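You operate a simulated robot arm through the tools that you are given. There is no shell and no other tool. Be economical: measure what you need, move in short steps, check, and stop when the job is done.

The job below is to be done with a simulated two-armed robot. You get a single attempt, and the scene is never put back.

JOB
Grind pepper up to the mill's third line.
Fine: hold the mill while you swing its crank over, back and over again; then stand it in the steel dish. Set down upright: mill.

Only the result counts: the job must be done as asked and must still hold three seconds after the hand-in. Knocking over, shifting, dropping, spilling or breaking anything else fails it.

ROBOT AND FRAMES
Two 6-joint arms with three-finger grippers on one trunk, on a base that drives. Base frame: it is fixed to the floor where the robot stands at the start and does not move with it; the origin is under the middle of the robot, x ahead of it, y to its left, z up; the surface under the hand at the start is at about z = 0.84. Readings come in m, degrees, newtons and seconds.
The left shoulder is at the start at [0.021, 0.17, 1.536], the right one opposite. With the tool pointing down near the work surface each hand reaches from about 0.28 to 0.56 m from the robot's upright axis, wherever it stands, measured 20 degrees to its own side. Places, roughly: dish [0.5, 0.1, 0.8]; mill crank [0.5, -0.1, 1]. Payload 2.2 kg a hand.
The TCP of each hand is the grasp point between the finger pads, 0.025 m short of the fingertips. In the tool frame z runs along the fingers and y along their closing line. The gripper opens to 0.104 m. The gripper's body begins 0.074 m behind the TCP.
Orientation is told as [roll, pitch, yaw] about the base's x, y, z axes, in that order, counted from this pose: with the fingers straight down and closing along the base's y, the tool's x points along the base's -x, its y along +y and its z along -z.

CONTROLS
- The arms move only by the tool move_arm. It takes "left_steps", "right_steps" or both (then of equal length, played together; a hand with none holds still); each is a list of rows, each a list of 7 numbers: the shift along the base's x, y, z in m, then the turn, a rotation vector about the base's x, y, z in degrees, then the gripper command, from -1 (shut) to 1 (fully open), values between in proportion. In form: [[x, y, z, rx, ry, rz, claw], ...]. A call has 1 to 20 rows; each row shifts and turns the commanded pose from where the row before left it. Each row takes 0.2 s and may step no farther than 0.05 m and 8.6 degrees from the row before; otherwise, or with a gripper value out of range, the whole call is refused. A pose out of reach is approached as far as the arm can. The call stops where the force on the tool passes 70 N (or 10 N more than at its start, if that is more) or the arm is blocked; 0.2 s more then pass. Each finger halts on what it meets, pressing with about 23 N; the grip force reading is that of the motor and also rises with nothing between the fingers. The clock runs only during rows and for 0.2 s after the last one: add rows that do not move to give the fingers time. It gives the time, the measured TCP pose, the force on the tool (base axes), the opening and the grip force at its end, in the units of the frame above (readings bear some noise), with the torque about the TCP (base axes, N m) and any sound that the robot's microphone picked up.
- Cameras (640 x 400 px; columns grow to the right, rows downward): "scene" is now at [0.1544, -0.0107, 1.4239]; the picture's right is [-0.13, -0.99, 0.00], its down [-0.64, 0.08, -0.77] and it looks along [0.76, -0.10, -0.64] (base axes); focal length 259 px, centre (320, 200). "left" rides on the left gripper at [0.082, -0.003, -0.104] in its tool frame; the picture's right is [0.04, 1.00, 0.00], its down [-0.75, 0.03, -0.66] and it looks along [-0.66, 0.03, 0.75] (tool axes); focal length 256 px, centre (320, 200). "right" rides on the right gripper at [0.082, 0.003, -0.104] in its tool frame; the picture's right is [-0.04, 1.00, 0.00], its down [-0.75, -0.03, -0.66] and it looks along [-0.66, -0.03, 0.75] (tool axes); focal length 256 px, centre (320, 200). There is no depth. A picture from a camera that has moved, and an enlarged one, comes with that camera's place and axes in the base frame and with its lens.
- grab_frame(camera): a new picture of that camera. It takes no simulated time.
- move_column(by): slides the trunk up (or, below 0, down) by that many m; the arms and the scene camera ride with it, the base frame stays. It gives what a move gives, with no picture.
- drive_base(legs): drives the robot by 1 to 6 legs, each [ahead, left, turn to the left] in m, m and degrees, along the robot's own axes; the way and the turn of a leg run together, so that a leg with both is an arc; at most 1.5 m and 180 degrees a leg. The arms and the cameras ride along, it lands a little off, and it stops where it bumps. It gives what a move gives.
- pan_tilt(pan, tilt): turns the head with the scene camera to pan (to the left, within 60 degrees either way) and tilt (down, from -29 to 69), counted from straight ahead of the robot. It gives what a move gives.
- zoom(camera, box): a new picture of the part [left, top, right, bottom] of that camera's present view, enlarged. It takes no simulated time.
- job_done(): hands the job in; it is judged then, once.

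Work in short steps. Places have to be worked out from the pictures, the camera data and where the tool is seen: move nearer, look again, correct. Check each grasp and each placing, and mend what went wrong. You have 120 turns and 92 pictures in all, those below and enlarged ones among them. Open the grippers and draw the arms clear of the work before you hand the job in, unless the task says otherwise; then end with one line.

The tools are called after ">>>" as name(argument=value, ...) on one line, values as JSON. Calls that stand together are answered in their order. move_arm: Moves the arms, as the interface text tells. Its arguments: {"type":"object","properties":{"left_steps":{"type":"array","items":{"type":"array","items":{"type":"number"}}},"right_steps":{"type":"array","items":{"type":"array","items":{"type":"number"}}}},"required":[]} The other tools are called the same way: move_column (by) slides the trunk up or down; drive_base (legs) drives the base; pan_tilt (pan, tilt) turns the head that bears the scene camera; grab_frame (camera) takes a picture; zoom (camera, box) takes an enlarged picture of a part of a camera's view; job_done () hands the job in.

At the start:

```text
time: 0.0
left_ee_pos: [0.5939, 0.2056, 1.1689]
left_orientation: [0.0, 0.0, 0.0]
left_ft_force: [0.1, 0.1, -0.1]
left_wrist_torque: [0.01, 0.0, -0.01]
left_grip_width: 0.1038
left_gripper_force: 0.0
right_ee_pos: [0.5353, -0.3317, 1.1701]
right_orientation: [-0.1, 0.0, 0.0]
right_ft_force: [-0.4, -0.2, 0.0]
right_wrist_torque: [0.02, 0.03, 0.0]
right_grip_width: 0.1039
right_gripper_force: 0.1
trunk travel left (down, up): [-0.728, 0.013]
robot x, y, heading: [-0.0011, 0.0013, -0.1]
head pan, tilt: [-7.4, 39.9]
```

scene: 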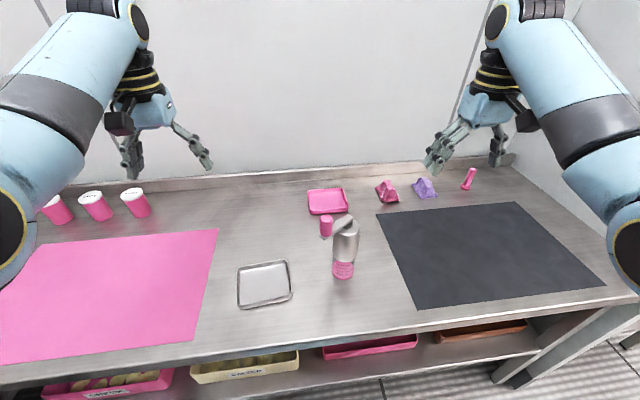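
right: 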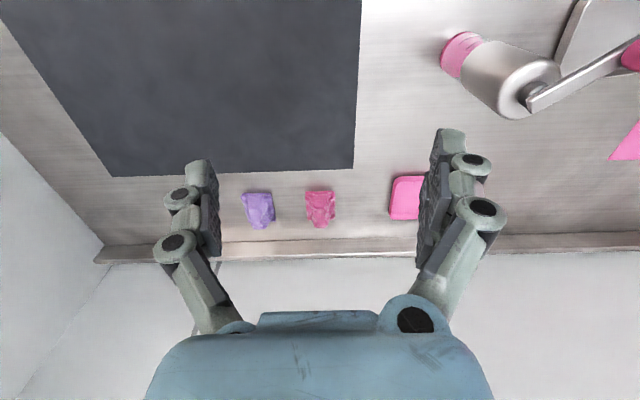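
left: 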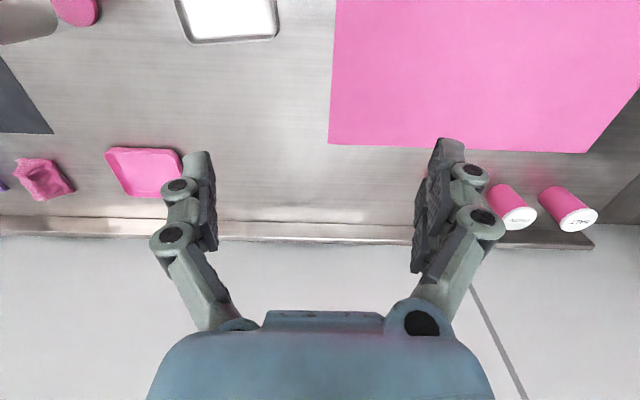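

I start with enlarged views of the mill and its crank, to learn its shape and place.

>>> zoom(camera="scene", box=[220, 170, 420, 320])

>>> zoom(camera="right", box=[400, 0, 640, 150])

```text
2.67 times, centred on (320, 245) of scene
camera zoom: at [0.1544, -0.0107, 1.4239], right [-0.13, -0.99, 0.0], down [-0.64, 0.08, -0.77], along [0.76, -0.1, -0.64], focal length 690 px, centre (320, 80)
```

zoom: 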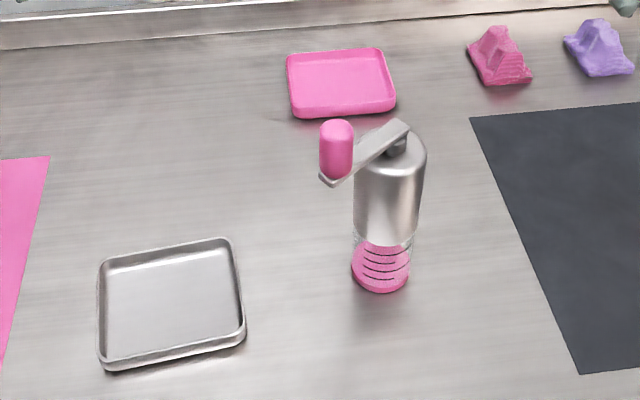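

```text
2.67 times, centred on (520, 75) of right
camera zoom: at [0.4538, -0.329, 1.2756], right [0.04, 1.0, 0.0], down [0.75, -0.03, 0.66], along [0.66, -0.03, -0.75], focal length 683 px, centre (-213, 533)
```

zoom: 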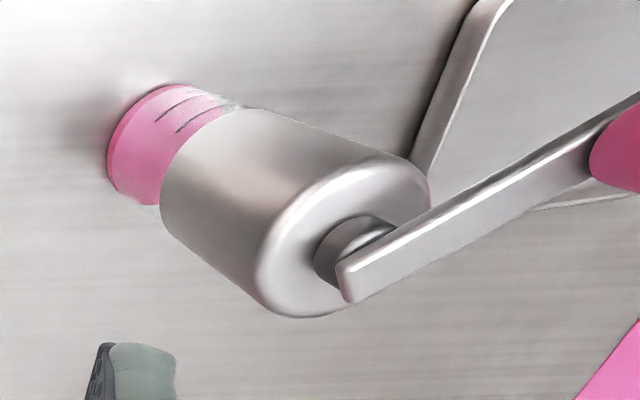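

The mill stands at about (0.54, -0.125), its body about 0.055 across, and its hub top is at z≈1.03. The knob is at about (0.51, -0.07). The right hand will hold the body from the right with the fingers closing along x, and the left hand will work the crank from above. First I yaw the right hand 90 degrees.

>>> move_arm(right_steps=[[0, 0, 0, 0, 0, 8.2, 1], [0, 0, 0, 0, 0, 8.2, 1], [0, 0, 0, 0, 0, 8.2, 1], [0, 0, 0, 0, 0, 8.2, 1], [0, 0, 0, 0, 0, 8.2, 1], [0, 0, 0, 0, 0, 8.2, 1], [0, 0, 0, 0, 0, 8.2, 1], [0, 0, 0, 0, 0, 8.2, 1], [0, 0, 0, 0, 0, 8.2, 1], [0, 0, 0, 0, 0, 8.2, 1], [0, 0, 0, 0, 0, 8, 1]])

>>> move_column(by=-0.12)

```text
time: 2.4
left_ee_pos: [0.5939, 0.2068, 1.17]
left_orientation: [0.0, 0.0, 0.1]
left_ft_force: [-0.1, 0.0, -0.7]
left_wrist_torque: [0.01, 0.0, -0.02]
left_grip_width: 0.1038
left_gripper_force: 0.2
right_ee_pos: [0.5336, -0.3322, 1.1696]
right_orientation: [0.0, 0.0, 90.1]
right_ft_force: [-0.2, -0.3, 0.5]
right_wrist_torque: [-0.02, -0.02, -0.01]
right_grip_width: 0.1041
right_gripper_force: 0.0
trunk travel left (down, up): [-0.728, 0.013]
robot x, y, heading: [-0.0027, -0.0004, 0.1]
head pan, tilt: [-7.4, 39.9]
```

```text
time: 3.9
left_ee_pos: [0.5942, 0.2065, 1.0508]
left_orientation: [0.0, 0.1, 0.0]
left_ft_force: [0.4, 0.9, 0.0]
left_wrist_torque: [-0.02, 0.04, 0.01]
left_grip_width: 0.1042
left_gripper_force: 0.0
right_ee_pos: [0.5334, -0.3316, 1.0494]
right_orientation: [0.0, 0.0, 90.0]
right_ft_force: [0.1, 0.0, -0.5]
right_wrist_torque: [0.01, 0.01, -0.01]
right_grip_width: 0.1038
right_gripper_force: 0.1
trunk travel left (down, up): [-0.608, 0.133]
robot x, y, heading: [-0.0014, -0.0001, 0.2]
head pan, tilt: [-7.4, 39.9]
```

Yaw reached. Now I tilt the right hand 65 degrees about x, so that its fingers point to the left and down.

>>> move_arm(right_steps=[[0, 0, 0, 8.125, 0, 0, 1], [0, 0, 0, 8.125, 0, 0, 1], [0, 0, 0, 8.125, 0, 0, 1], [0, 0, 0, 8.125, 0, 0, 1], [0, 0, 0, 8.125, 0, 0, 1], [0, 0, 0, 8.125, 0, 0, 1], [0, 0, 0, 8.125, 0, 0, 1], [0, 0, 0, 8.125, 0, 0, 1]])

>>> grab_frame(camera="scene")

>>> grab_frame(camera="right")

```text
time: 5.7
left_ee_pos: [0.5941, 0.2066, 1.0495]
left_orientation: [0.0, 0.0, 0.0]
left_ft_force: [-0.5, -0.9, -0.2]
left_wrist_torque: [-0.02, 0.03, 0.0]
left_grip_width: 0.1041
left_gripper_force: 0.0
right_ee_pos: [0.5339, -0.3328, 1.0499]
right_orientation: [0.2, -65.2, 89.8]
right_ft_force: [-0.1, -0.4, 0.2]
right_wrist_torque: [0.03, -0.02, 0.0]
right_grip_width: 0.1039
right_gripper_force: 0.1
trunk travel left (down, up): [-0.608, 0.133]
robot x, y, heading: [0.001, 0.0025, -0.1]
head pan, tilt: [-7.4, 39.9]
```

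```text
86 pictures are left
camera scene: at [0.1551, -0.0109, 1.3036], right [-0.13, -0.99, 0.0], down [-0.64, 0.08, -0.77], along [0.76, -0.1, -0.64], focal length 259 px, centre (320, 200)
```

scene: 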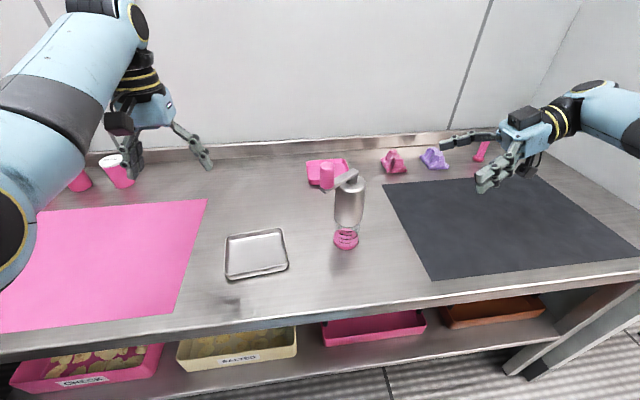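

```text
85 pictures are left
camera right: at [0.5322, -0.4613, 1.0218], right [-1.0, 0.02, 0.04], down [0.03, -0.28, 0.96], along [0.03, 0.96, 0.28], focal length 256 px, centre (320, 200)
```

right: 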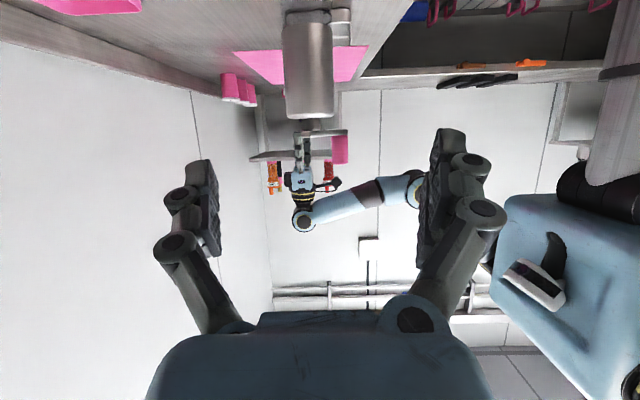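

The right camera and the scene camera agree: mill axis near (0.548, -0.125), silver body z≈0.91–1.01, knob at (0.512, -0.07, 1.037–1.078). I bring the right hand down beside the mill at body height, still clear of it, and check the line-up.

>>> move_arm(right_steps=[[0.014, 0, -0.03, 0, 0, 0, 1], [0, 0, -0.035, 0, 0, 0, 1], [0, 0.02, -0.03, 0, 0, 0, 1], [0, 0.03, 0, 0, 0, 0, 1], [0, 0.03, 0, 0, 0, 0, 1], [0, 0, 0, 0, 0, 0, 1]])

>>> grab_frame(camera="right")

>>> grab_frame(camera="left")

>>> zoom(camera="scene", box=[260, 120, 500, 270])

```text
time: 7.1
left_ee_pos: [0.594, 0.2058, 1.0491]
left_orientation: [0.0, -0.1, 0.0]
left_ft_force: [-0.2, 0.5, -0.3]
left_wrist_torque: [0.0, -0.05, 0.04]
left_grip_width: 0.1041
left_gripper_force: 0.1
right_ee_pos: [0.5227, -0.2398, 0.9723]
right_orientation: [0.2, -65.0, 89.7]
right_ft_force: [-0.5, 0.0, -0.6]
right_wrist_torque: [0.04, -0.05, 0.0]
right_grip_width: 0.1038
right_gripper_force: 0.0
right hand out of reach, approached as far as the arm can: row 1, 2
trunk travel left (down, up): [-0.608, 0.133]
robot x, y, heading: [0.0014, 0.0022, -0.4]
head pan, tilt: [-7.4, 39.9]
```

```text
84 pictures are left
camera right: at [0.5204, -0.3685, 0.9442], right [-1.0, 0.02, 0.04], down [0.03, -0.28, 0.96], along [0.03, 0.96, 0.28], focal length 256 px, centre (320, 200)
```

right: 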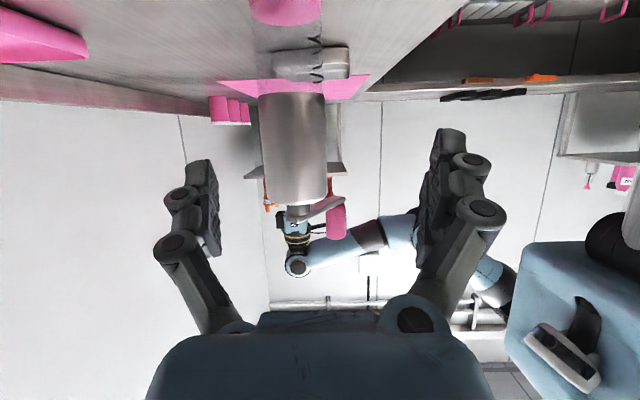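

```text
83 pictures are left
camera left: at [0.5122, 0.2041, 1.1537], right [-0.04, 1.0, 0.0], down [0.75, 0.03, 0.66], along [0.66, 0.03, -0.75], focal length 256 px, centre (320, 200)
```

left: 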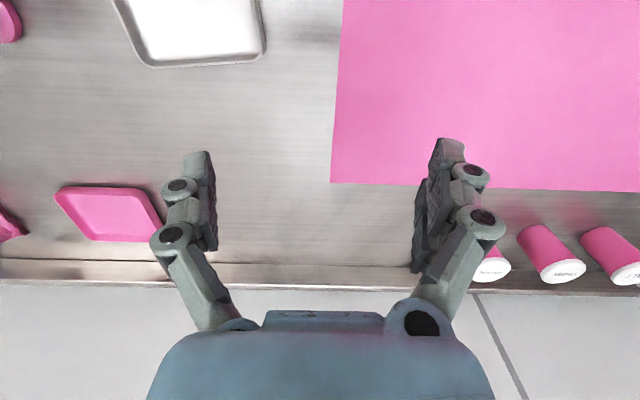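

```text
2.67 times, centred on (380, 195) of scene
camera zoom: at [0.1547, -0.0112, 1.3037], right [-0.13, -0.99, 0.0], down [-0.64, 0.08, -0.77], along [0.76, -0.1, -0.64], focal length 690 px, centre (160, 213)
```

zoom: 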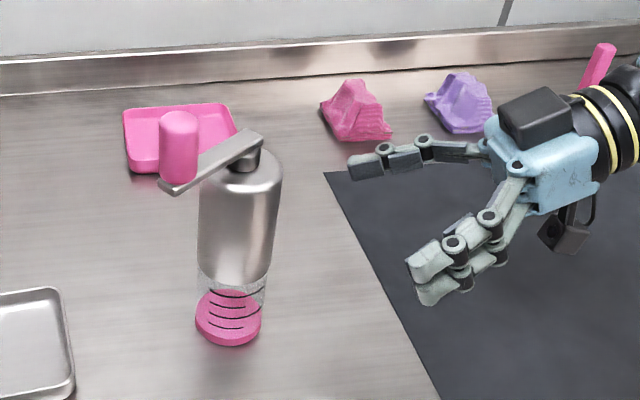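

The right hand is at the edge of its reach (x is 0.026 short), so a lower trunk is needed. I raise both hands 0.15 first, then lower the trunk by the same.

>>> move_arm(left_steps=[[0, 0, 0.05, 0, 0, 0, 1], [0, 0, 0.05, 0, 0, 0, 1], [0, 0, 0.05, 0, 0, 0, 1]], right_steps=[[0, -0.01, 0.05, 0, 0, 0, 1], [0, -0.01, 0.05, 0, 0, 0, 1], [0, -0.01, 0.05, 0, 0, 0, 1]])

>>> move_column(by=-0.15)

```text
refused: row 1 steps farther than a row can; nothing moved
```

```text
time: 8.2
left_ee_pos: [0.5934, 0.2058, 0.9554]
left_orientation: [-0.1, -0.2, -0.2]
left_ft_force: [0.9, -0.4, -0.6]
left_wrist_torque: [0.03, 0.04, 0.0]
left_grip_width: 0.1038
left_gripper_force: 0.1
right_ee_pos: [0.5253, -0.2402, 0.8899]
right_orientation: [-1.7, -65.1, 91.6]
right_ft_force: [-18.8, 9.6, 35.5]
right_wrist_torque: [-4.95, 0.73, -2.82]
right_grip_width: 0.1039
right_gripper_force: 0.1
trunk travel left (down, up): [-0.514, 0.228]
robot x, y, heading: [0.0002, 0.0034, -0.2]
head pan, tilt: [-7.4, 39.9]
stopped: the force on the tool passed its limit at 81 N (the readings are from after the stop); the commanded pose is now the measured one
```

The step limit refused the lift, and the trunk went down anyway; the right hand's camera touched the table and the trunk stopped. I raise the hands at once and check.

>>> move_arm(left_steps=[[0, 0, 0.04, 0, 0, 0, 1], [0, 0, 0.04, 0, 0, 0, 1], [0, 0, 0.02, 0, 0, 0, 1]], right_steps=[[0, 0, 0.04, 0, 0, 0, 1], [0, 0, 0.04, 0, 0, 0, 1], [0, 0, 0.02, 0, 0, 0, 1]])

>>> grab_frame(camera="scene")

```text
time: 9.0
left_ee_pos: [0.6184, 0.205, 1.0394]
left_orientation: [0.0, 0.1, -0.1]
left_ft_force: [0.1, 0.2, 0.0]
left_wrist_torque: [0.0, 0.01, -0.01]
left_grip_width: 0.104
left_gripper_force: 0.1
left hand out of reach, approached as far as the arm can: row 2, 3
right_ee_pos: [0.5247, -0.2402, 0.9875]
right_orientation: [-1.0, -65.1, 90.9]
right_ft_force: [0.7, 0.2, -0.5]
right_wrist_torque: [0.0, -0.02, 0.0]
right_grip_width: 0.1038
right_gripper_force: 0.1
trunk travel left (down, up): [-0.514, 0.228]
robot x, y, heading: [-0.0, 0.0006, -0.0]
head pan, tilt: [-7.4, 39.9]
```

```text
81 pictures are left
camera scene: at [0.1555, -0.0113, 1.2084], right [-0.13, -0.99, 0.0], down [-0.64, 0.08, -0.77], along [0.76, -0.1, -0.64], focal length 259 px, centre (320, 200)
```

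scene: 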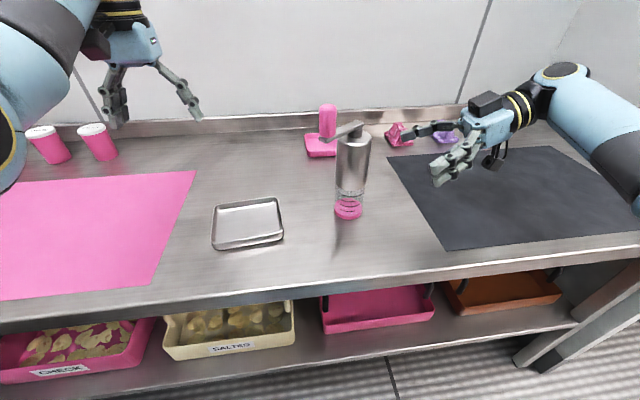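

Nothing was disturbed. The left hand dislikes so low a trunk for high work, so I compromise by raising the trunk 0.05. Then I test the right hand at grasp height and the left hand above the knob.

>>> move_column(by=0.05)

>>> move_arm(right_steps=[[0.012, 0, -0.03, 0, 0, 0, 1], [0.012, 0, -0.03, 0, 0, 0, 1], [0, 0, -0.02, 0, 0, 0, 1], [0, 0, 0, 0, 0, 0, 1]], left_steps=[[-0.02, -0.03, 0.03, 0, 0, 0, 1], [-0.02, -0.03, 0.01, 0, 0, 0, 1], [-0.02, -0.03, 0, 0, 0, 0, 1], [-0.02, -0.03, 0, 0, 0, 0, 1]])

```text
time: 9.9
left_ee_pos: [0.6189, 0.2031, 1.0888]
left_orientation: [0.0, 0.1, -0.3]
left_ft_force: [0.1, 0.9, 0.1]
left_wrist_torque: [0.01, 0.04, 0.01]
left_grip_width: 0.1038
left_gripper_force: 0.0
right_ee_pos: [0.5267, -0.2411, 1.0336]
right_orientation: [-1.1, -65.0, 91.0]
right_ft_force: [-0.1, -0.5, 0.1]
right_wrist_torque: [-0.01, 0.01, -0.02]
right_grip_width: 0.1039
right_gripper_force: 0.1
trunk travel left (down, up): [-0.564, 0.178]
robot x, y, heading: [0.0011, 0.0016, -0.3]
head pan, tilt: [-7.4, 39.9]
```

```text
time: 10.9
left_ee_pos: [0.5944, 0.0714, 1.0966]
left_orientation: [0.1, -0.1, -0.1]
left_ft_force: [0.4, -0.2, 0.2]
left_wrist_torque: [0.03, -0.01, 0.03]
left_grip_width: 0.104
left_gripper_force: 0.1
left hand out of reach, approached as far as the arm can: row 1, 2, 3, 4
right_ee_pos: [0.5512, -0.243, 0.9537]
right_orientation: [-1.1, -65.1, 91.0]
right_ft_force: [-0.6, 0.4, 0.7]
right_wrist_torque: [0.02, 0.0, 0.0]
right_grip_width: 0.1041
right_gripper_force: 0.1
trunk travel left (down, up): [-0.564, 0.178]
robot x, y, heading: [-0.0011, -0.0015, -0.1]
head pan, tilt: [-7.4, 39.9]
```

The right hand now reaches grasp height (0.551, -0.243, 0.954). The left hand, pointing straight down, is too folded near the knob, so I give it the mirrored posture: yaw -90, then tilted so that its fingers point right and down.

>>> move_arm(left_steps=[[0, 0.04, 0, 0, 0, -8.2, 1], [0, 0.04, 0, 0, 0, -8.2, 1], [0, 0, 0, 0, 0, -8.2, 1], [0, 0, 0, 0, 0, -8.2, 1], [0, 0, 0, 0, 0, -8.2, 1], [0, 0, 0, 0, 0, -8.2, 1], [0, 0, 0, 0, 0, -8.2, 1], [0, 0, 0, 0, 0, -8.2, 1], [0, 0, 0, 0, 0, -8.2, 1], [0, 0, 0, 0, 0, -8.2, 1], [0, 0, 0, 0, 0, -8, 1], [0, 0, 0, -8.5, 0, 0, 1], [0, 0, 0, -8.5, 0, 0, 1], [0, 0, 0, -8.5, 0, 0, 1], [0, 0, 0, -8.5, 0, 0, 1], [0, 0, 0, -8.5, 0, 0, 1], [0, 0, 0, -8.5, 0, 0, 1], [0, 0, 0, -8.5, 0, 0, 1]])

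>>> grab_frame(camera="scene")

```text
time: 14.7
left_ee_pos: [0.6069, 0.1494, 1.0859]
left_orientation: [0.4, -59.5, -90.3]
left_ft_force: [-0.5, 0.8, 0.1]
left_wrist_torque: [-0.02, -0.01, 0.0]
left_grip_width: 0.1041
left_gripper_force: 0.0
left hand out of reach, approached as far as the arm can: row 1, 2
right_ee_pos: [0.5501, -0.2422, 0.9544]
right_orientation: [-1.1, -65.1, 91.0]
right_ft_force: [0.6, 0.3, -0.4]
right_wrist_torque: [-0.01, 0.02, -0.04]
right_grip_width: 0.1039
right_gripper_force: 0.1
trunk travel left (down, up): [-0.564, 0.178]
robot x, y, heading: [-0.0004, 0.0007, 0.1]
head pan, tilt: [-7.4, 39.9]
```

```text
80 pictures are left
camera scene: at [0.1552, -0.0107, 1.259], right [-0.13, -0.99, 0.0], down [-0.64, 0.08, -0.77], along [0.76, -0.1, -0.64], focal length 259 px, centre (320, 200)
```

scene: 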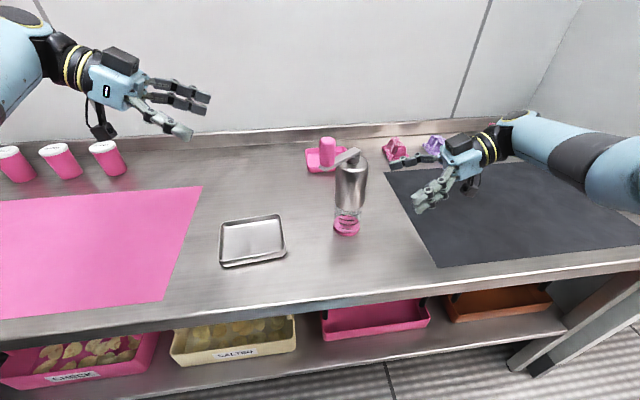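

The posture works. I move the left hand in line with the knob, still well off it, and look with its camera and the scene camera.

>>> move_arm(left_steps=[[-0.03, 0, 0, 0, 0, 0, 1], [-0.03, 0, -0.01, 0, 0, 0, 1], [-0.03, -0.02, -0.008, 0, 0, 0, 1], [0, -0.04, 0, 0, 0, 0, 1], [0, -0.04, 0, 0, 0, 0, 1], [0, 0, 0, 0, 0, 0, 1]])

>>> grab_frame(camera="left")

>>> grab_frame(camera="right")

>>> zoom(camera="scene", box=[220, 100, 460, 250])

```text
time: 16.1
left_ee_pos: [0.516, 0.0494, 1.0693]
left_orientation: [0.1, -59.4, -90.1]
left_ft_force: [-0.3, 1.0, -0.1]
left_wrist_torque: [-0.04, 0.03, 0.0]
left_grip_width: 0.1042
left_gripper_force: 0.0
right_ee_pos: [0.5506, -0.2407, 0.9531]
right_orientation: [-1.2, -65.0, 91.0]
right_ft_force: [0.1, 0.3, -0.2]
right_wrist_torque: [-0.01, 0.03, 0.0]
right_grip_width: 0.1043
right_gripper_force: 0.0
trunk travel left (down, up): [-0.564, 0.178]
robot x, y, heading: [0.0001, 0.0001, -0.2]
head pan, tilt: [-7.4, 39.9]
```

```text
79 pictures are left
camera left: at [0.5121, 0.1811, 1.0526], right [1.0, 0.02, -0.03], down [0.03, 0.18, 0.98], along [0.02, -0.98, 0.18], focal length 256 px, centre (320, 200)
```

left: 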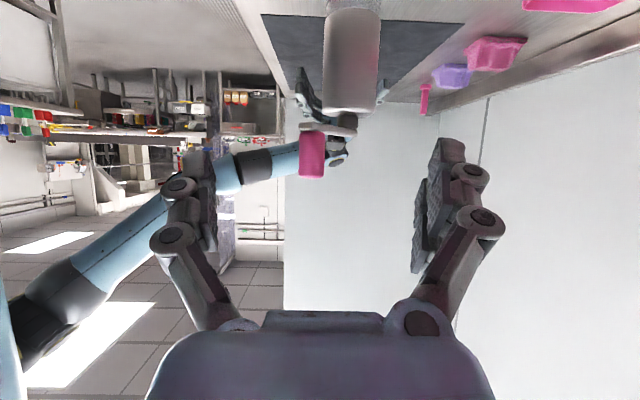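

```text
78 pictures are left
camera right: at [0.549, -0.3708, 0.9258], right [-1.0, 0.02, 0.03], down [0.02, -0.28, 0.96], along [0.02, 0.96, 0.28], focal length 256 px, centre (320, 200)
```

right: 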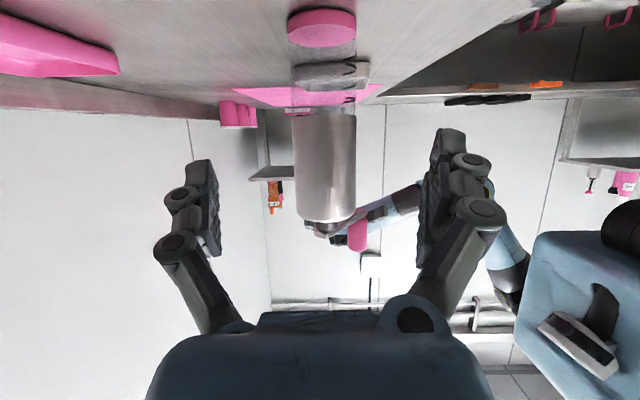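

```text
2.67 times, centred on (340, 175) of scene
camera zoom: at [0.1552, -0.0104, 1.259], right [-0.13, -0.99, 0.0], down [-0.64, 0.08, -0.77], along [0.76, -0.1, -0.64], focal length 690 px, centre (267, 267)
```

zoom: 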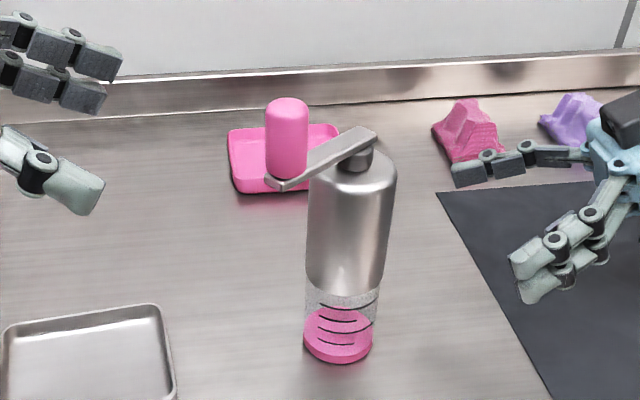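

Refined: mill x≈0.547, y≈-0.127; knob (0.508, -0.07), z 1.034–1.077. I bring the right hand in around the silver body with the gripper open and check before closing.

>>> move_arm(right_steps=[[-0.003, 0.03, 0, 0, 0, 0, 1], [0, 0.03, 0, 0, 0, 0, 1], [0, 0.03, 0, 0, 0, 0, 1], [0, 0.024, 0, 0, 0, 0, 1], [0, 0, 0, 0, 0, 0, 1]])

>>> zoom(camera="scene", box=[220, 100, 460, 250])

>>> grab_frame(camera="right")

```text
time: 17.3
left_ee_pos: [0.5157, 0.0488, 1.0704]
left_orientation: [0.2, -59.3, -90.3]
left_ft_force: [0.2, 0.6, 0.4]
left_wrist_torque: [-0.03, -0.02, 0.0]
left_grip_width: 0.1042
left_gripper_force: 0.1
right_ee_pos: [0.5473, -0.128, 0.9548]
right_orientation: [-1.1, -65.1, 91.0]
right_ft_force: [0.1, -0.7, -0.1]
right_wrist_torque: [-0.02, -0.02, 0.01]
right_grip_width: 0.1042
right_gripper_force: 0.0
trunk travel left (down, up): [-0.564, 0.178]
robot x, y, heading: [-0.0006, 0.0007, 0.0]
head pan, tilt: [-7.4, 39.9]
```

```text
2.67 times, centred on (340, 175) of scene
camera zoom: at [0.155, -0.0115, 1.259], right [-0.13, -0.99, 0.0], down [-0.64, 0.08, -0.77], along [0.76, -0.1, -0.64], focal length 690 px, centre (267, 267)
```

zoom: 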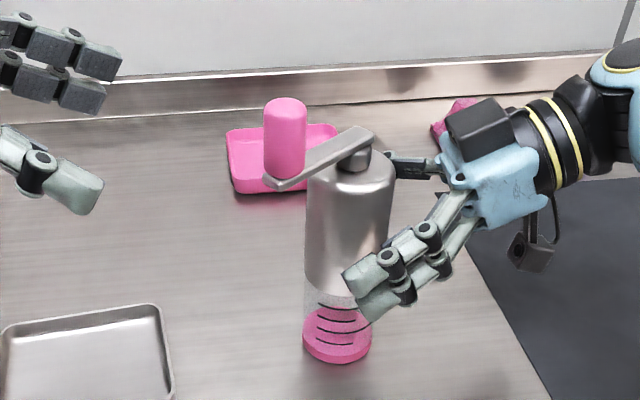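

```text
75 pictures are left
camera right: at [0.5452, -0.2577, 0.9266], right [-1.0, 0.02, 0.03], down [0.02, -0.28, 0.96], along [0.02, 0.96, 0.28], focal length 256 px, centre (320, 200)
```

right: 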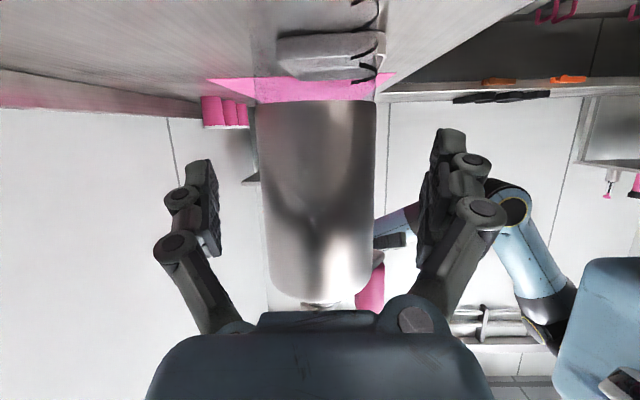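

The body lies centred between the fingers at mid-height. I close the right gripper.

>>> move_arm(right_steps=[[0, 0, 0, 0, 0, 0, -1], [0, 0, 0, 0, 0, 0, -1], [0, 0, 0, 0, 0, 0, -1], [0, 0, 0, 0, 0, 0, -1], [0, 0, 0, 0, 0, 0, -1]])

>>> zoom(camera="scene", box=[220, 100, 460, 250])

>>> grab_frame(camera="left")

```text
time: 18.5
left_ee_pos: [0.5157, 0.0491, 1.0712]
left_orientation: [0.3, -59.3, -90.3]
left_ft_force: [0.1, -0.1, 0.1]
left_wrist_torque: [0.02, -0.02, -0.01]
left_grip_width: 0.104
left_gripper_force: 0.1
right_ee_pos: [0.548, -0.1283, 0.9546]
right_orientation: [-1.2, -65.0, 91.1]
right_ft_force: [1.2, 0.7, 0.9]
right_wrist_torque: [0.08, 0.0, -0.06]
right_grip_width: 0.0571
right_gripper_force: 22.9
trunk travel left (down, up): [-0.564, 0.178]
robot x, y, heading: [-0.0011, 0.002, -0.3]
head pan, tilt: [-7.4, 39.9]
```

```text
2.67 times, centred on (340, 175) of scene
camera zoom: at [0.1551, -0.0111, 1.259], right [-0.13, -0.99, 0.0], down [-0.64, 0.08, -0.77], along [0.76, -0.1, -0.64], focal length 690 px, centre (267, 267)
```

zoom: 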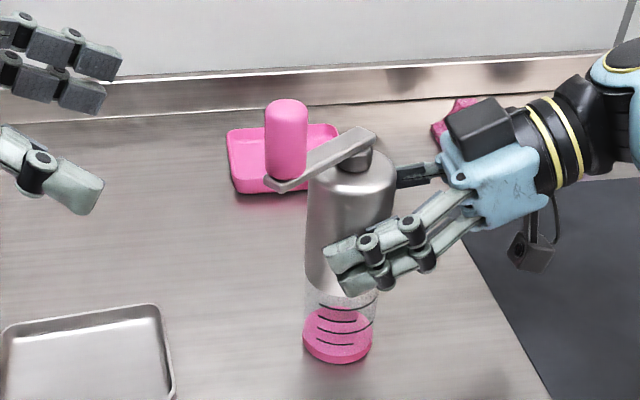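

```text
73 pictures are left
camera left: at [0.5122, 0.1806, 1.0528], right [1.0, 0.02, -0.03], down [0.03, 0.18, 0.98], along [0.02, -0.98, 0.18], focal length 256 px, centre (320, 200)
```

left: 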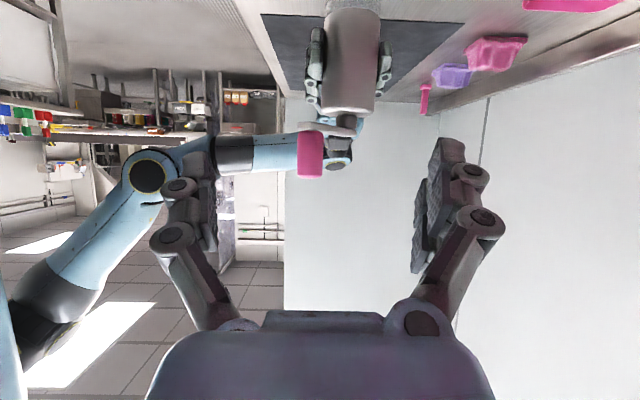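

The mill is held: width 0.057, force 22.9. Now I bring the left hand in around the knob with a part-open gripper, at z≈1.067 so that the fingertips stay above the crank arm.

>>> move_arm(left_steps=[[-0.008, 0, -0.002, 0, 0, 0, 0.25], [0, -0.03, -0.002, 0, 0, 0, 0.25], [0, -0.03, 0, 0, 0, 0, 0.25], [0, -0.03, 0, 0, 0, 0, 0.25], [0, -0.029, 0, 0, 0, 0, 0.25], [0, 0, 0, 0, 0, 0, 0.25]])

>>> zoom(camera="scene", box=[220, 100, 460, 250])

>>> grab_frame(camera="left")

```text
time: 20.1
left_ee_pos: [0.5189, -0.027, 1.0437]
left_orientation: [0.2, -55.3, -88.1]
left_ft_force: [0.5, 0.4, 0.2]
left_wrist_torque: [-0.03, -0.03, -0.02]
left_grip_width: 0.0651
left_gripper_force: 0.0
right_ee_pos: [0.548, -0.1291, 0.9557]
right_orientation: [-1.1, -65.0, 91.0]
right_ft_force: [-0.3, -1.7, 2.0]
right_wrist_torque: [-0.17, 0.16, 0.04]
right_grip_width: 0.0573
right_gripper_force: 23.1
trunk travel left (down, up): [-0.564, 0.178]
robot x, y, heading: [0.0037, 0.0003, -0.2]
head pan, tilt: [-7.4, 39.9]
stopped in row 6 (left hand): the arm was blocked; the commanded pose is now the measured one
```

```text
2.67 times, centred on (340, 175) of scene
camera zoom: at [0.155, -0.0112, 1.259], right [-0.13, -0.99, 0.0], down [-0.64, 0.08, -0.77], along [0.76, -0.1, -0.64], focal length 690 px, centre (267, 267)
```

zoom: 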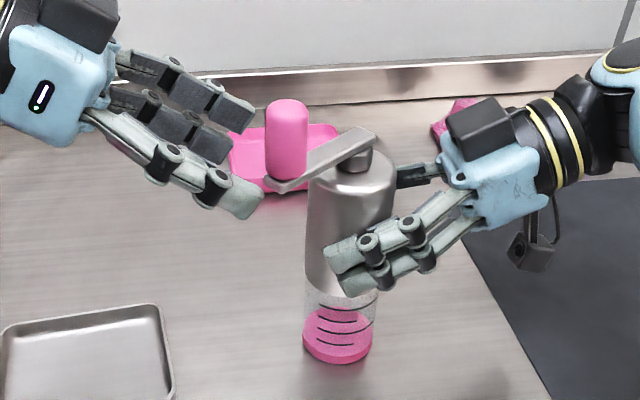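

```text
71 pictures are left
camera left: at [0.5116, 0.1053, 1.0359], right [1.0, 0.06, -0.03], down [0.02, 0.11, 0.99], along [0.06, -0.99, 0.11], focal length 256 px, centre (320, 200)
```

left: 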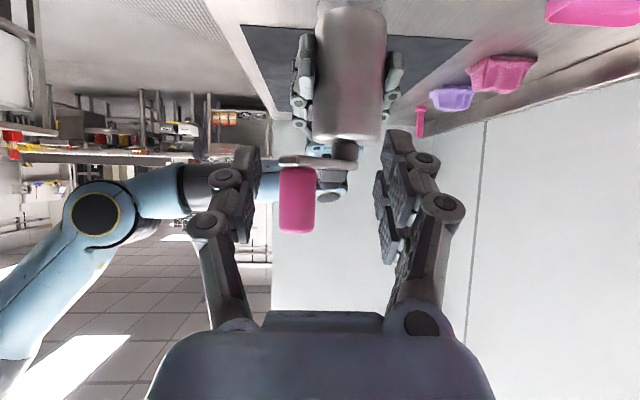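

The left arm was blocked short of the knob with no contact at the tool, so it looks like a joint limit or the arm itself. I look at the whole scene.

>>> pan_tilt(pan=15, tilt=25)

>>> grab_frame(camera="scene")

```text
time: 21.0
left_ee_pos: [0.5188, -0.0279, 1.0439]
left_orientation: [0.2, -55.2, -88.1]
left_ft_force: [-0.4, 0.6, 0.5]
left_wrist_torque: [-0.04, -0.04, 0.03]
left_grip_width: 0.065
left_gripper_force: 0.0
right_ee_pos: [0.5477, -0.1296, 0.9551]
right_orientation: [-1.1, -65.1, 91.1]
right_ft_force: [-0.6, -0.7, 1.4]
right_wrist_torque: [0.0, 0.21, -0.02]
right_grip_width: 0.0571
right_gripper_force: 23.4
trunk travel left (down, up): [-0.564, 0.178]
robot x, y, heading: [0.0018, -0.0003, -0.2]
head pan, tilt: [15.0, 25.0]
```

```text
70 pictures are left
camera scene: at [0.1596, 0.0235, 1.2822], right [0.26, -0.97, 0.0], down [-0.41, -0.11, -0.91], along [0.88, 0.23, -0.42], focal length 259 px, centre (320, 200)
```

scene: 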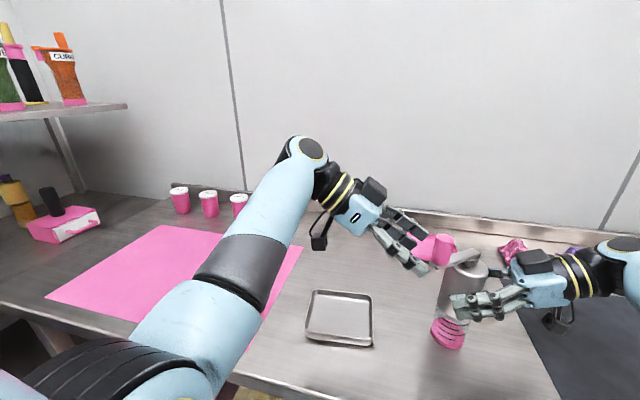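

No contact anywhere: the wrist looks over-turned. I back the left hand off a little and swing its approach direction 34 degrees towards straight ahead, so that its fingers point forward-right, nearer the line of its forearm.

>>> move_arm(left_steps=[[0, 0.03, 0.012, 0, 0, 0, 0.25], [0, 0.03, 0.012, 0, 0, 0, 0.25], [0, 0, 0, 0, 0, 8.5, 0.25], [0, 0, 0, 0, 0, 8.5, 0.25], [-0.01, 0, 0, 0, 0, 8.5, 0.25], [-0.015, 0, 0, 0, 0, 8.5, 0.25], [-0.015, 0, 0, 0, 0, 0, 0.25], [0, 0, 0, 0, 0, 0, 0.25]])

>>> grab_frame(camera="scene")

```text
time: 23.0
left_ee_pos: [0.487, 0.0748, 1.0512]
left_orientation: [7.5, -50.1, -59.1]
left_ft_force: [0.7, 0.3, -0.3]
left_wrist_torque: [-0.01, -0.02, -0.03]
left_grip_width: 0.065
left_gripper_force: 0.1
right_ee_pos: [0.5466, -0.1296, 0.9563]
right_orientation: [-1.0, -65.1, 91.0]
right_ft_force: [-0.3, 0.1, 1.0]
right_wrist_torque: [-0.07, 0.13, 0.01]
right_grip_width: 0.0573
right_gripper_force: 23.5
trunk travel left (down, up): [-0.564, 0.178]
robot x, y, heading: [0.0026, 0.0041, -0.2]
head pan, tilt: [15.0, 25.0]
stopped in row 8 (left hand): the arm was blocked; the commanded pose is now the measured one
```

```text
69 pictures are left
camera scene: at [0.1596, 0.0237, 1.2822], right [0.26, -0.97, 0.0], down [-0.41, -0.11, -0.91], along [0.88, 0.23, -0.42], focal length 259 px, centre (320, 200)
```

scene: 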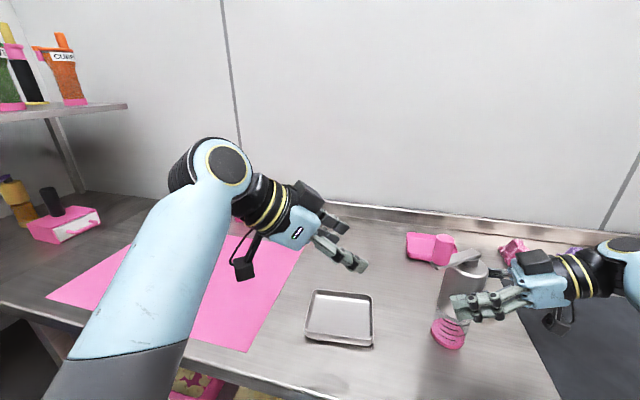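

The left elbow is too folded when working so close. A better layout: lift the mill slightly, turn the right hand (with the mill) so that it points more forward, and carry the mill farther out; then the left hand can work from straight above. First I take the left hand back out and return it to pointing straight down.

>>> move_arm(left_steps=[[0.03, 0.02, 0.01, 0, 0, 0, 1], [0.03, 0.02, 0.01, 0, 0, 0, 1], [0.03, 0.02, 0.01, 7.14, 4.29, 0, 1], [0.03, 0.02, 0, 7.14, 4.29, 0, 1], [0, 0, 0, 7.14, 4.29, 0, 1], [0, 0, 0, 7.14, 4.29, 0, 1], [0, 0, 0, 7.14, 4.29, 0, 1], [0, 0, 0, 7.14, 4.29, 0, 1], [0, 0, 0, -3.86, 6.43, 0, 1], [0, 0, 0, 0, 0, 8.43, 1], [0, 0, 0, 0, 0, 8.43, 1], [0, 0, 0, 0, 0, 8.43, 1], [0, 0, 0, 0, 0, 8.43, 1], [0, 0, 0, 0, 0, 8.43, 1], [0, 0, 0, 0, 0, 8.43, 1], [0, 0, 0, 0, 0, 8.43, 1], [0, 0, 0, 0, 0, 0, 1]])

```text
time: 26.6
left_ee_pos: [0.6068, 0.1547, 1.0827]
left_orientation: [-0.1, -0.1, 0.1]
left_ft_force: [-0.5, 0.0, -0.3]
left_wrist_torque: [0.02, 0.0, 0.04]
left_grip_width: 0.1041
left_gripper_force: 0.1
right_ee_pos: [0.547, -0.1297, 0.9556]
right_orientation: [-1.0, -65.1, 91.1]
right_ft_force: [0.9, 0.1, 2.3]
right_wrist_torque: [-0.06, 0.03, -0.02]
right_grip_width: 0.0571
right_gripper_force: 23.3
trunk travel left (down, up): [-0.564, 0.178]
robot x, y, heading: [-0.003, -0.0025, -0.3]
head pan, tilt: [15.0, 25.0]
```

The left hand is clean at (0.607, 0.155, 1.083), pointing down. Now I lift the held mill 0.025 and turn it 40 degrees clockwise about its own axis.

>>> move_arm(right_steps=[[0, 0, 0.012, 0, 0, 0, -1], [0, 0, 0.013, 0, 0, 0, -1], [0, 0, 0, 0, 0, -8, -1], [0, 0, 0, 0, 0, -8, -1], [0, 0, 0, 0, 0, -8, -1], [0, 0, 0, 0, 0, -8, -1], [0, 0, 0, 0, 0, -8, -1], [0, 0, 0, 0, 0, 0, -1]])

>>> pan_tilt(pan=-7.4, tilt=35)

>>> grab_frame(camera="scene")

```text
time: 28.4
left_ee_pos: [0.6074, 0.1537, 1.0826]
left_orientation: [-0.2, -0.1, -0.1]
left_ft_force: [0.2, 0.1, 0.2]
left_wrist_torque: [-0.01, -0.01, 0.02]
left_grip_width: 0.1039
left_gripper_force: 0.1
right_ee_pos: [0.5464, -0.1292, 0.9795]
right_orientation: [-1.1, -65.0, 50.9]
right_ft_force: [0.0, -1.6, -3.7]
right_wrist_torque: [-0.02, -0.01, 0.0]
right_grip_width: 0.0571
right_gripper_force: 23.2
trunk travel left (down, up): [-0.564, 0.178]
robot x, y, heading: [0.0004, -0.0046, -0.2]
head pan, tilt: [15.0, 25.0]
```

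```text
time: 29.2
left_ee_pos: [0.6072, 0.1542, 1.0813]
left_orientation: [0.0, -0.1, 0.0]
left_ft_force: [-0.3, 0.0, 0.3]
left_wrist_torque: [-0.01, -0.01, 0.0]
left_grip_width: 0.1039
left_gripper_force: 0.0
right_ee_pos: [0.5484, -0.1293, 0.9803]
right_orientation: [-1.1, -65.0, 50.8]
right_ft_force: [-0.4, -0.7, -3.5]
right_wrist_torque: [-0.02, 0.02, -0.03]
right_grip_width: 0.0573
right_gripper_force: 22.7
trunk travel left (down, up): [-0.564, 0.178]
robot x, y, heading: [-0.0015, -0.0021, -0.0]
head pan, tilt: [-7.4, 35.0]
```

```text
68 pictures are left
camera scene: at [0.1583, -0.0115, 1.2664], right [-0.13, -0.99, 0.0], down [-0.57, 0.07, -0.82], along [0.81, -0.11, -0.57], focal length 259 px, centre (320, 200)
```

scene: 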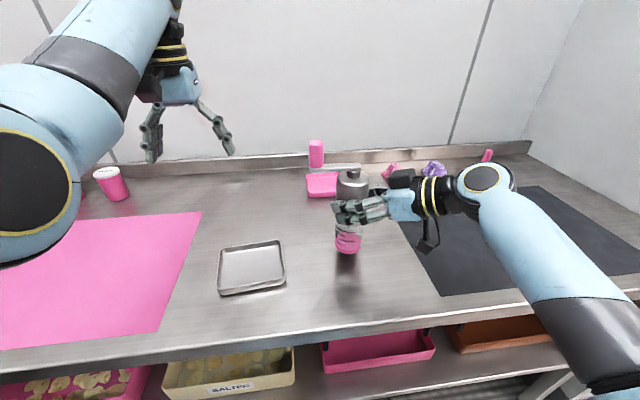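

The mill is held upright in the air and weighs about 0.35 kg; the crank now points to +y. I carry it 0.06 farther out and 0.013 down.

>>> move_arm(right_steps=[[0.02, 0, -0.005, 0, 0, 0, -1], [0.02, 0, -0.004, 0, 0, 0, -1], [0.02, 0, -0.004, 0, 0, 0, -1], [0, 0, 0, 0, 0, 0, -1]])

>>> zoom(camera="scene", box=[220, 100, 460, 250])

>>> grab_frame(camera="left")

```text
time: 30.2
left_ee_pos: [0.6063, 0.1544, 1.0813]
left_orientation: [-0.1, -0.2, 0.0]
left_ft_force: [-0.3, -0.5, 1.6]
left_wrist_torque: [0.01, -0.01, -0.04]
left_grip_width: 0.104
left_gripper_force: 0.0
right_ee_pos: [0.6081, -0.1299, 0.9661]
right_orientation: [-1.1, -65.0, 51.0]
right_ft_force: [-0.5, 0.0, -3.5]
right_wrist_torque: [-0.02, -0.01, 0.0]
right_grip_width: 0.0573
right_gripper_force: 23.1
trunk travel left (down, up): [-0.564, 0.178]
robot x, y, heading: [0.0007, -0.0009, -0.1]
head pan, tilt: [-7.4, 35.0]
```

```text
2.67 times, centred on (340, 175) of scene
camera zoom: at [0.1578, -0.0116, 1.2665], right [-0.13, -0.99, 0.0], down [-0.57, 0.08, -0.82], along [0.81, -0.11, -0.57], focal length 690 px, centre (267, 267)
```

zoom: 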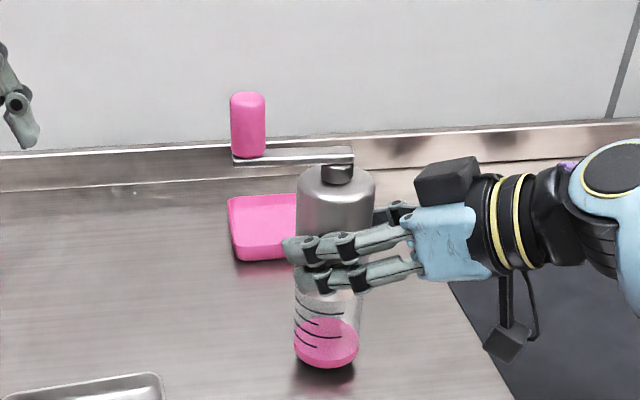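

```text
66 pictures are left
camera left: at [0.5246, 0.1524, 1.1854], right [-0.04, 1.0, 0.0], down [0.75, 0.03, 0.66], along [0.66, 0.03, -0.75], focal length 256 px, centre (320, 200)
```

left: 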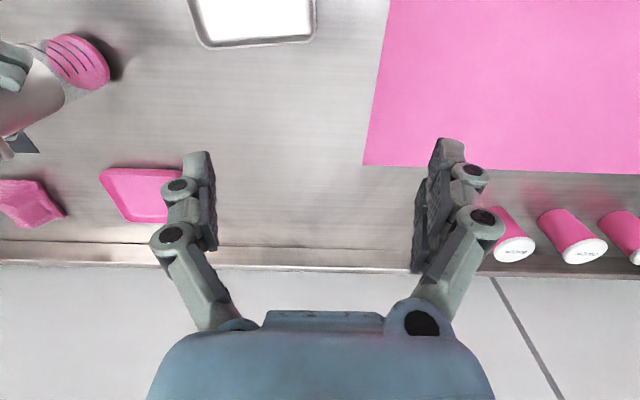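

The knob axis is at about (0.614, -0.061), z 1.045–1.088; the hub is at (0.61, -0.128). I take the left hand around the far side so that it comes onto the knob along -x with the fingers straddling it in y, tips just above the crank arm.

>>> move_arm(left_steps=[[0.03, -0.03, 0, 0, 0, 0, 1], [0.03, -0.035, 0, 0, 0, 0, 1], [0.025, -0.035, 0, 0, 0, 0, 1], [0, -0.035, 0, 0, 0, 0, 1], [0, -0.04, 0, 0, 0, 0, 1], [0, -0.04, 0, 0, 0, 0, 1], [0, 0, 0, 0, 0, 0, 1]])

>>> zoom(camera="scene", box=[220, 50, 460, 200])

>>> grab_frame(camera="left")

```text
time: 31.8
left_ee_pos: [0.6376, 0.0059, 1.0861]
left_orientation: [0.0, -0.1, 0.0]
left_ft_force: [0.3, -0.2, 0.2]
left_wrist_torque: [-0.01, 0.03, -0.02]
left_grip_width: 0.1039
left_gripper_force: 0.1
left hand out of reach, approached as far as the arm can: row 3, 4, 5, 6
right_ee_pos: [0.608, -0.129, 0.9669]
right_orientation: [-1.2, -65.1, 51.0]
right_ft_force: [0.3, -0.8, -3.7]
right_wrist_torque: [-0.03, 0.03, -0.01]
right_grip_width: 0.0571
right_gripper_force: 23.1
trunk travel left (down, up): [-0.564, 0.178]
robot x, y, heading: [-0.0017, -0.0005, -0.0]
head pan, tilt: [-7.4, 35.0]
```

```text
2.67 times, centred on (340, 125) of scene
camera zoom: at [0.1586, -0.0109, 1.2663], right [-0.13, -0.99, 0.0], down [-0.57, 0.07, -0.82], along [0.81, -0.11, -0.57], focal length 690 px, centre (267, 400)
```

zoom: 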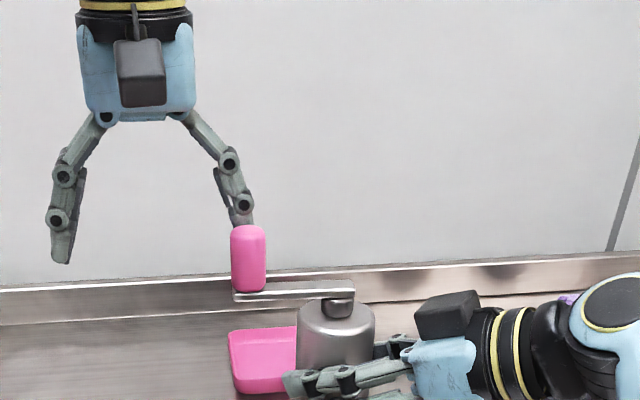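

```text
64 pictures are left
camera left: at [0.5556, 0.0034, 1.1893], right [-0.04, 1.0, 0.0], down [0.75, 0.03, 0.66], along [0.66, 0.03, -0.75], focal length 256 px, centre (320, 200)
```

left: 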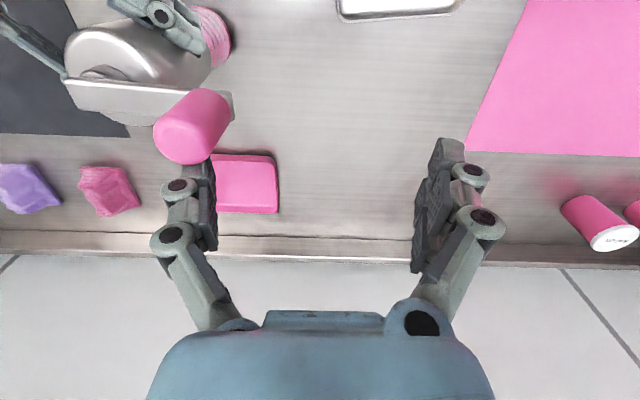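

The left hand's reach ring is narrow at this height (about 0.58–0.635 m from its shoulder), and it widens with a higher trunk. The right hand now has slack in its new posture. So I back the left hand off, raise the trunk 0.12, and then lower the mill again and bring it nearer.

>>> move_arm(left_steps=[[0, 0.04, 0, 0, 0, 0, 1], [-0.01, 0.04, 0, 0, 0, 0, 1]])

>>> move_column(by=0.12)

>>> move_arm(right_steps=[[-0.02, 0.01, -0.03, 0, 0, 0, -1], [-0.02, 0.01, -0.03, 0, 0, 0, -1], [-0.02, 0.01, -0.03, 0, 0, 0, -1], [0, 0, -0.015, 0, 0, 0, -1], [0, 0, 0, 0, 0, 0, -1]])

```text
time: 32.4
left_ee_pos: [0.6594, 0.0759, 1.0826]
left_orientation: [-0.2, -0.1, 0.0]
left_ft_force: [0.1, -0.4, -0.5]
left_wrist_torque: [-0.01, -0.02, 0.0]
left_grip_width: 0.104
left_gripper_force: 0.1
left hand out of reach, approached as far as the arm can: row 1, 2
right_ee_pos: [0.6079, -0.1293, 0.9672]
right_orientation: [-1.1, -65.0, 51.0]
right_ft_force: [-0.5, 0.2, -3.7]
right_wrist_torque: [-0.11, 0.02, 0.03]
right_grip_width: 0.0572
right_gripper_force: 23.4
trunk travel left (down, up): [-0.564, 0.178]
robot x, y, heading: [-0.005, 0.0005, 0.2]
head pan, tilt: [-7.4, 35.0]
```

```text
time: 33.9
left_ee_pos: [0.6593, 0.0758, 1.2008]
left_orientation: [-0.1, 0.0, 0.1]
left_ft_force: [0.2, 0.0, -0.2]
left_wrist_torque: [-0.02, -0.03, -0.02]
left_grip_width: 0.1041
left_gripper_force: 0.0
right_ee_pos: [0.6079, -0.1294, 1.0866]
right_orientation: [-1.1, -65.0, 50.9]
right_ft_force: [0.3, 0.4, -3.9]
right_wrist_torque: [-0.02, -0.01, 0.01]
right_grip_width: 0.0572
right_gripper_force: 23.1
trunk travel left (down, up): [-0.684, 0.058]
robot x, y, heading: [0.0, -0.0016, -0.2]
head pan, tilt: [-7.4, 35.0]
```

```text
time: 35.1
left_ee_pos: [0.6597, 0.077, 1.2026]
left_orientation: [0.0, -0.1, 0.2]
left_ft_force: [-0.8, 0.1, 0.4]
left_wrist_torque: [-0.03, 0.02, 0.0]
left_grip_width: 0.1041
left_gripper_force: 0.1
right_ee_pos: [0.5479, -0.0996, 0.9833]
right_orientation: [-1.1, -65.0, 51.0]
right_ft_force: [0.4, -0.4, -3.5]
right_wrist_torque: [-0.03, 0.01, 0.01]
right_grip_width: 0.0571
right_gripper_force: 22.9
trunk travel left (down, up): [-0.684, 0.058]
robot x, y, heading: [-0.0014, -0.0004, -0.2]
head pan, tilt: [-7.4, 35.0]
```

The right hand has the mill at (0.548, -0.10), lifted about 0.028. The knob should be at (0.554, -0.031), z 1.063–1.106. I bring the left hand to above the knob.

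>>> move_arm(left_steps=[[-0.03, -0.03, -0.01, 0, 0, 0, 1], [-0.03, -0.03, -0.01, 0, 0, 0, 1], [-0.03, -0.03, -0.01, 0, 0, 0, 1], [-0.016, -0.018, -0.01, 0, 0, 0, 1], [0, 0, 0, 0, 0, 0, 1]])

>>> zoom(camera="scene", box=[200, 40, 440, 190])

>>> grab_frame(camera="left")

```text
time: 36.3
left_ee_pos: [0.6148, -0.0199, 1.1515]
left_orientation: [0.0, 0.0, 0.5]
left_ft_force: [-0.2, -0.9, 0.4]
left_wrist_torque: [0.05, -0.03, -0.01]
left_grip_width: 0.1039
left_gripper_force: 0.0
left hand out of reach, approached as far as the arm can: row 1, 2, 3, 4
right_ee_pos: [0.549, -0.1002, 0.9829]
right_orientation: [-1.0, -65.0, 50.8]
right_ft_force: [0.1, -0.8, -3.0]
right_wrist_torque: [-0.03, 0.02, 0.01]
right_grip_width: 0.0573
right_gripper_force: 23.0
trunk travel left (down, up): [-0.684, 0.058]
robot x, y, heading: [0.0023, -0.0025, -0.4]
head pan, tilt: [-7.4, 35.0]
```

```text
2.67 times, centred on (320, 115) of scene
camera zoom: at [0.1574, -0.0121, 1.3869], right [-0.13, -0.99, 0.0], down [-0.57, 0.08, -0.82], along [0.81, -0.11, -0.57], focal length 690 px, centre (320, 427)
```

zoom: 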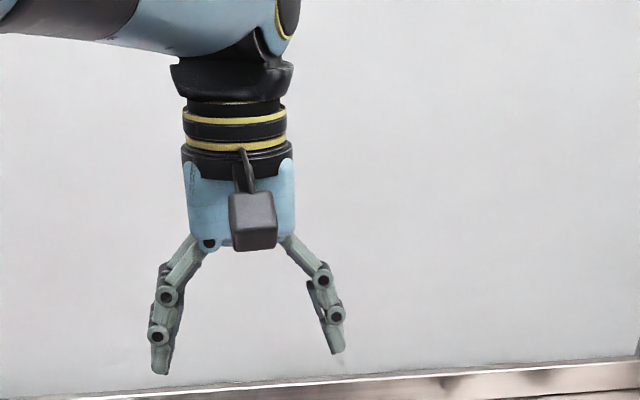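

```text
62 pictures are left
camera left: at [0.5336, -0.0234, 1.2534], right [-0.05, 1.0, 0.0], down [0.75, 0.04, 0.66], along [0.66, 0.03, -0.75], focal length 256 px, centre (320, 200)
```

left: 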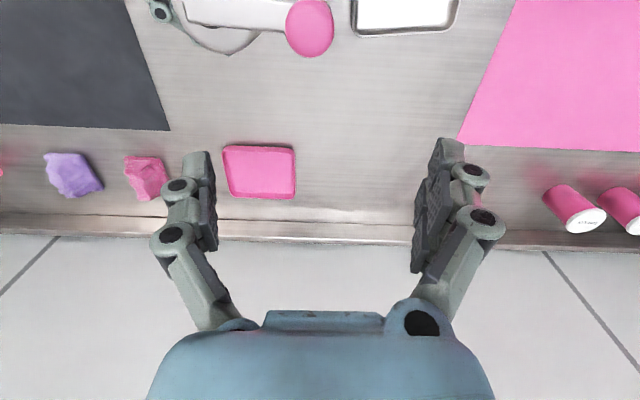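

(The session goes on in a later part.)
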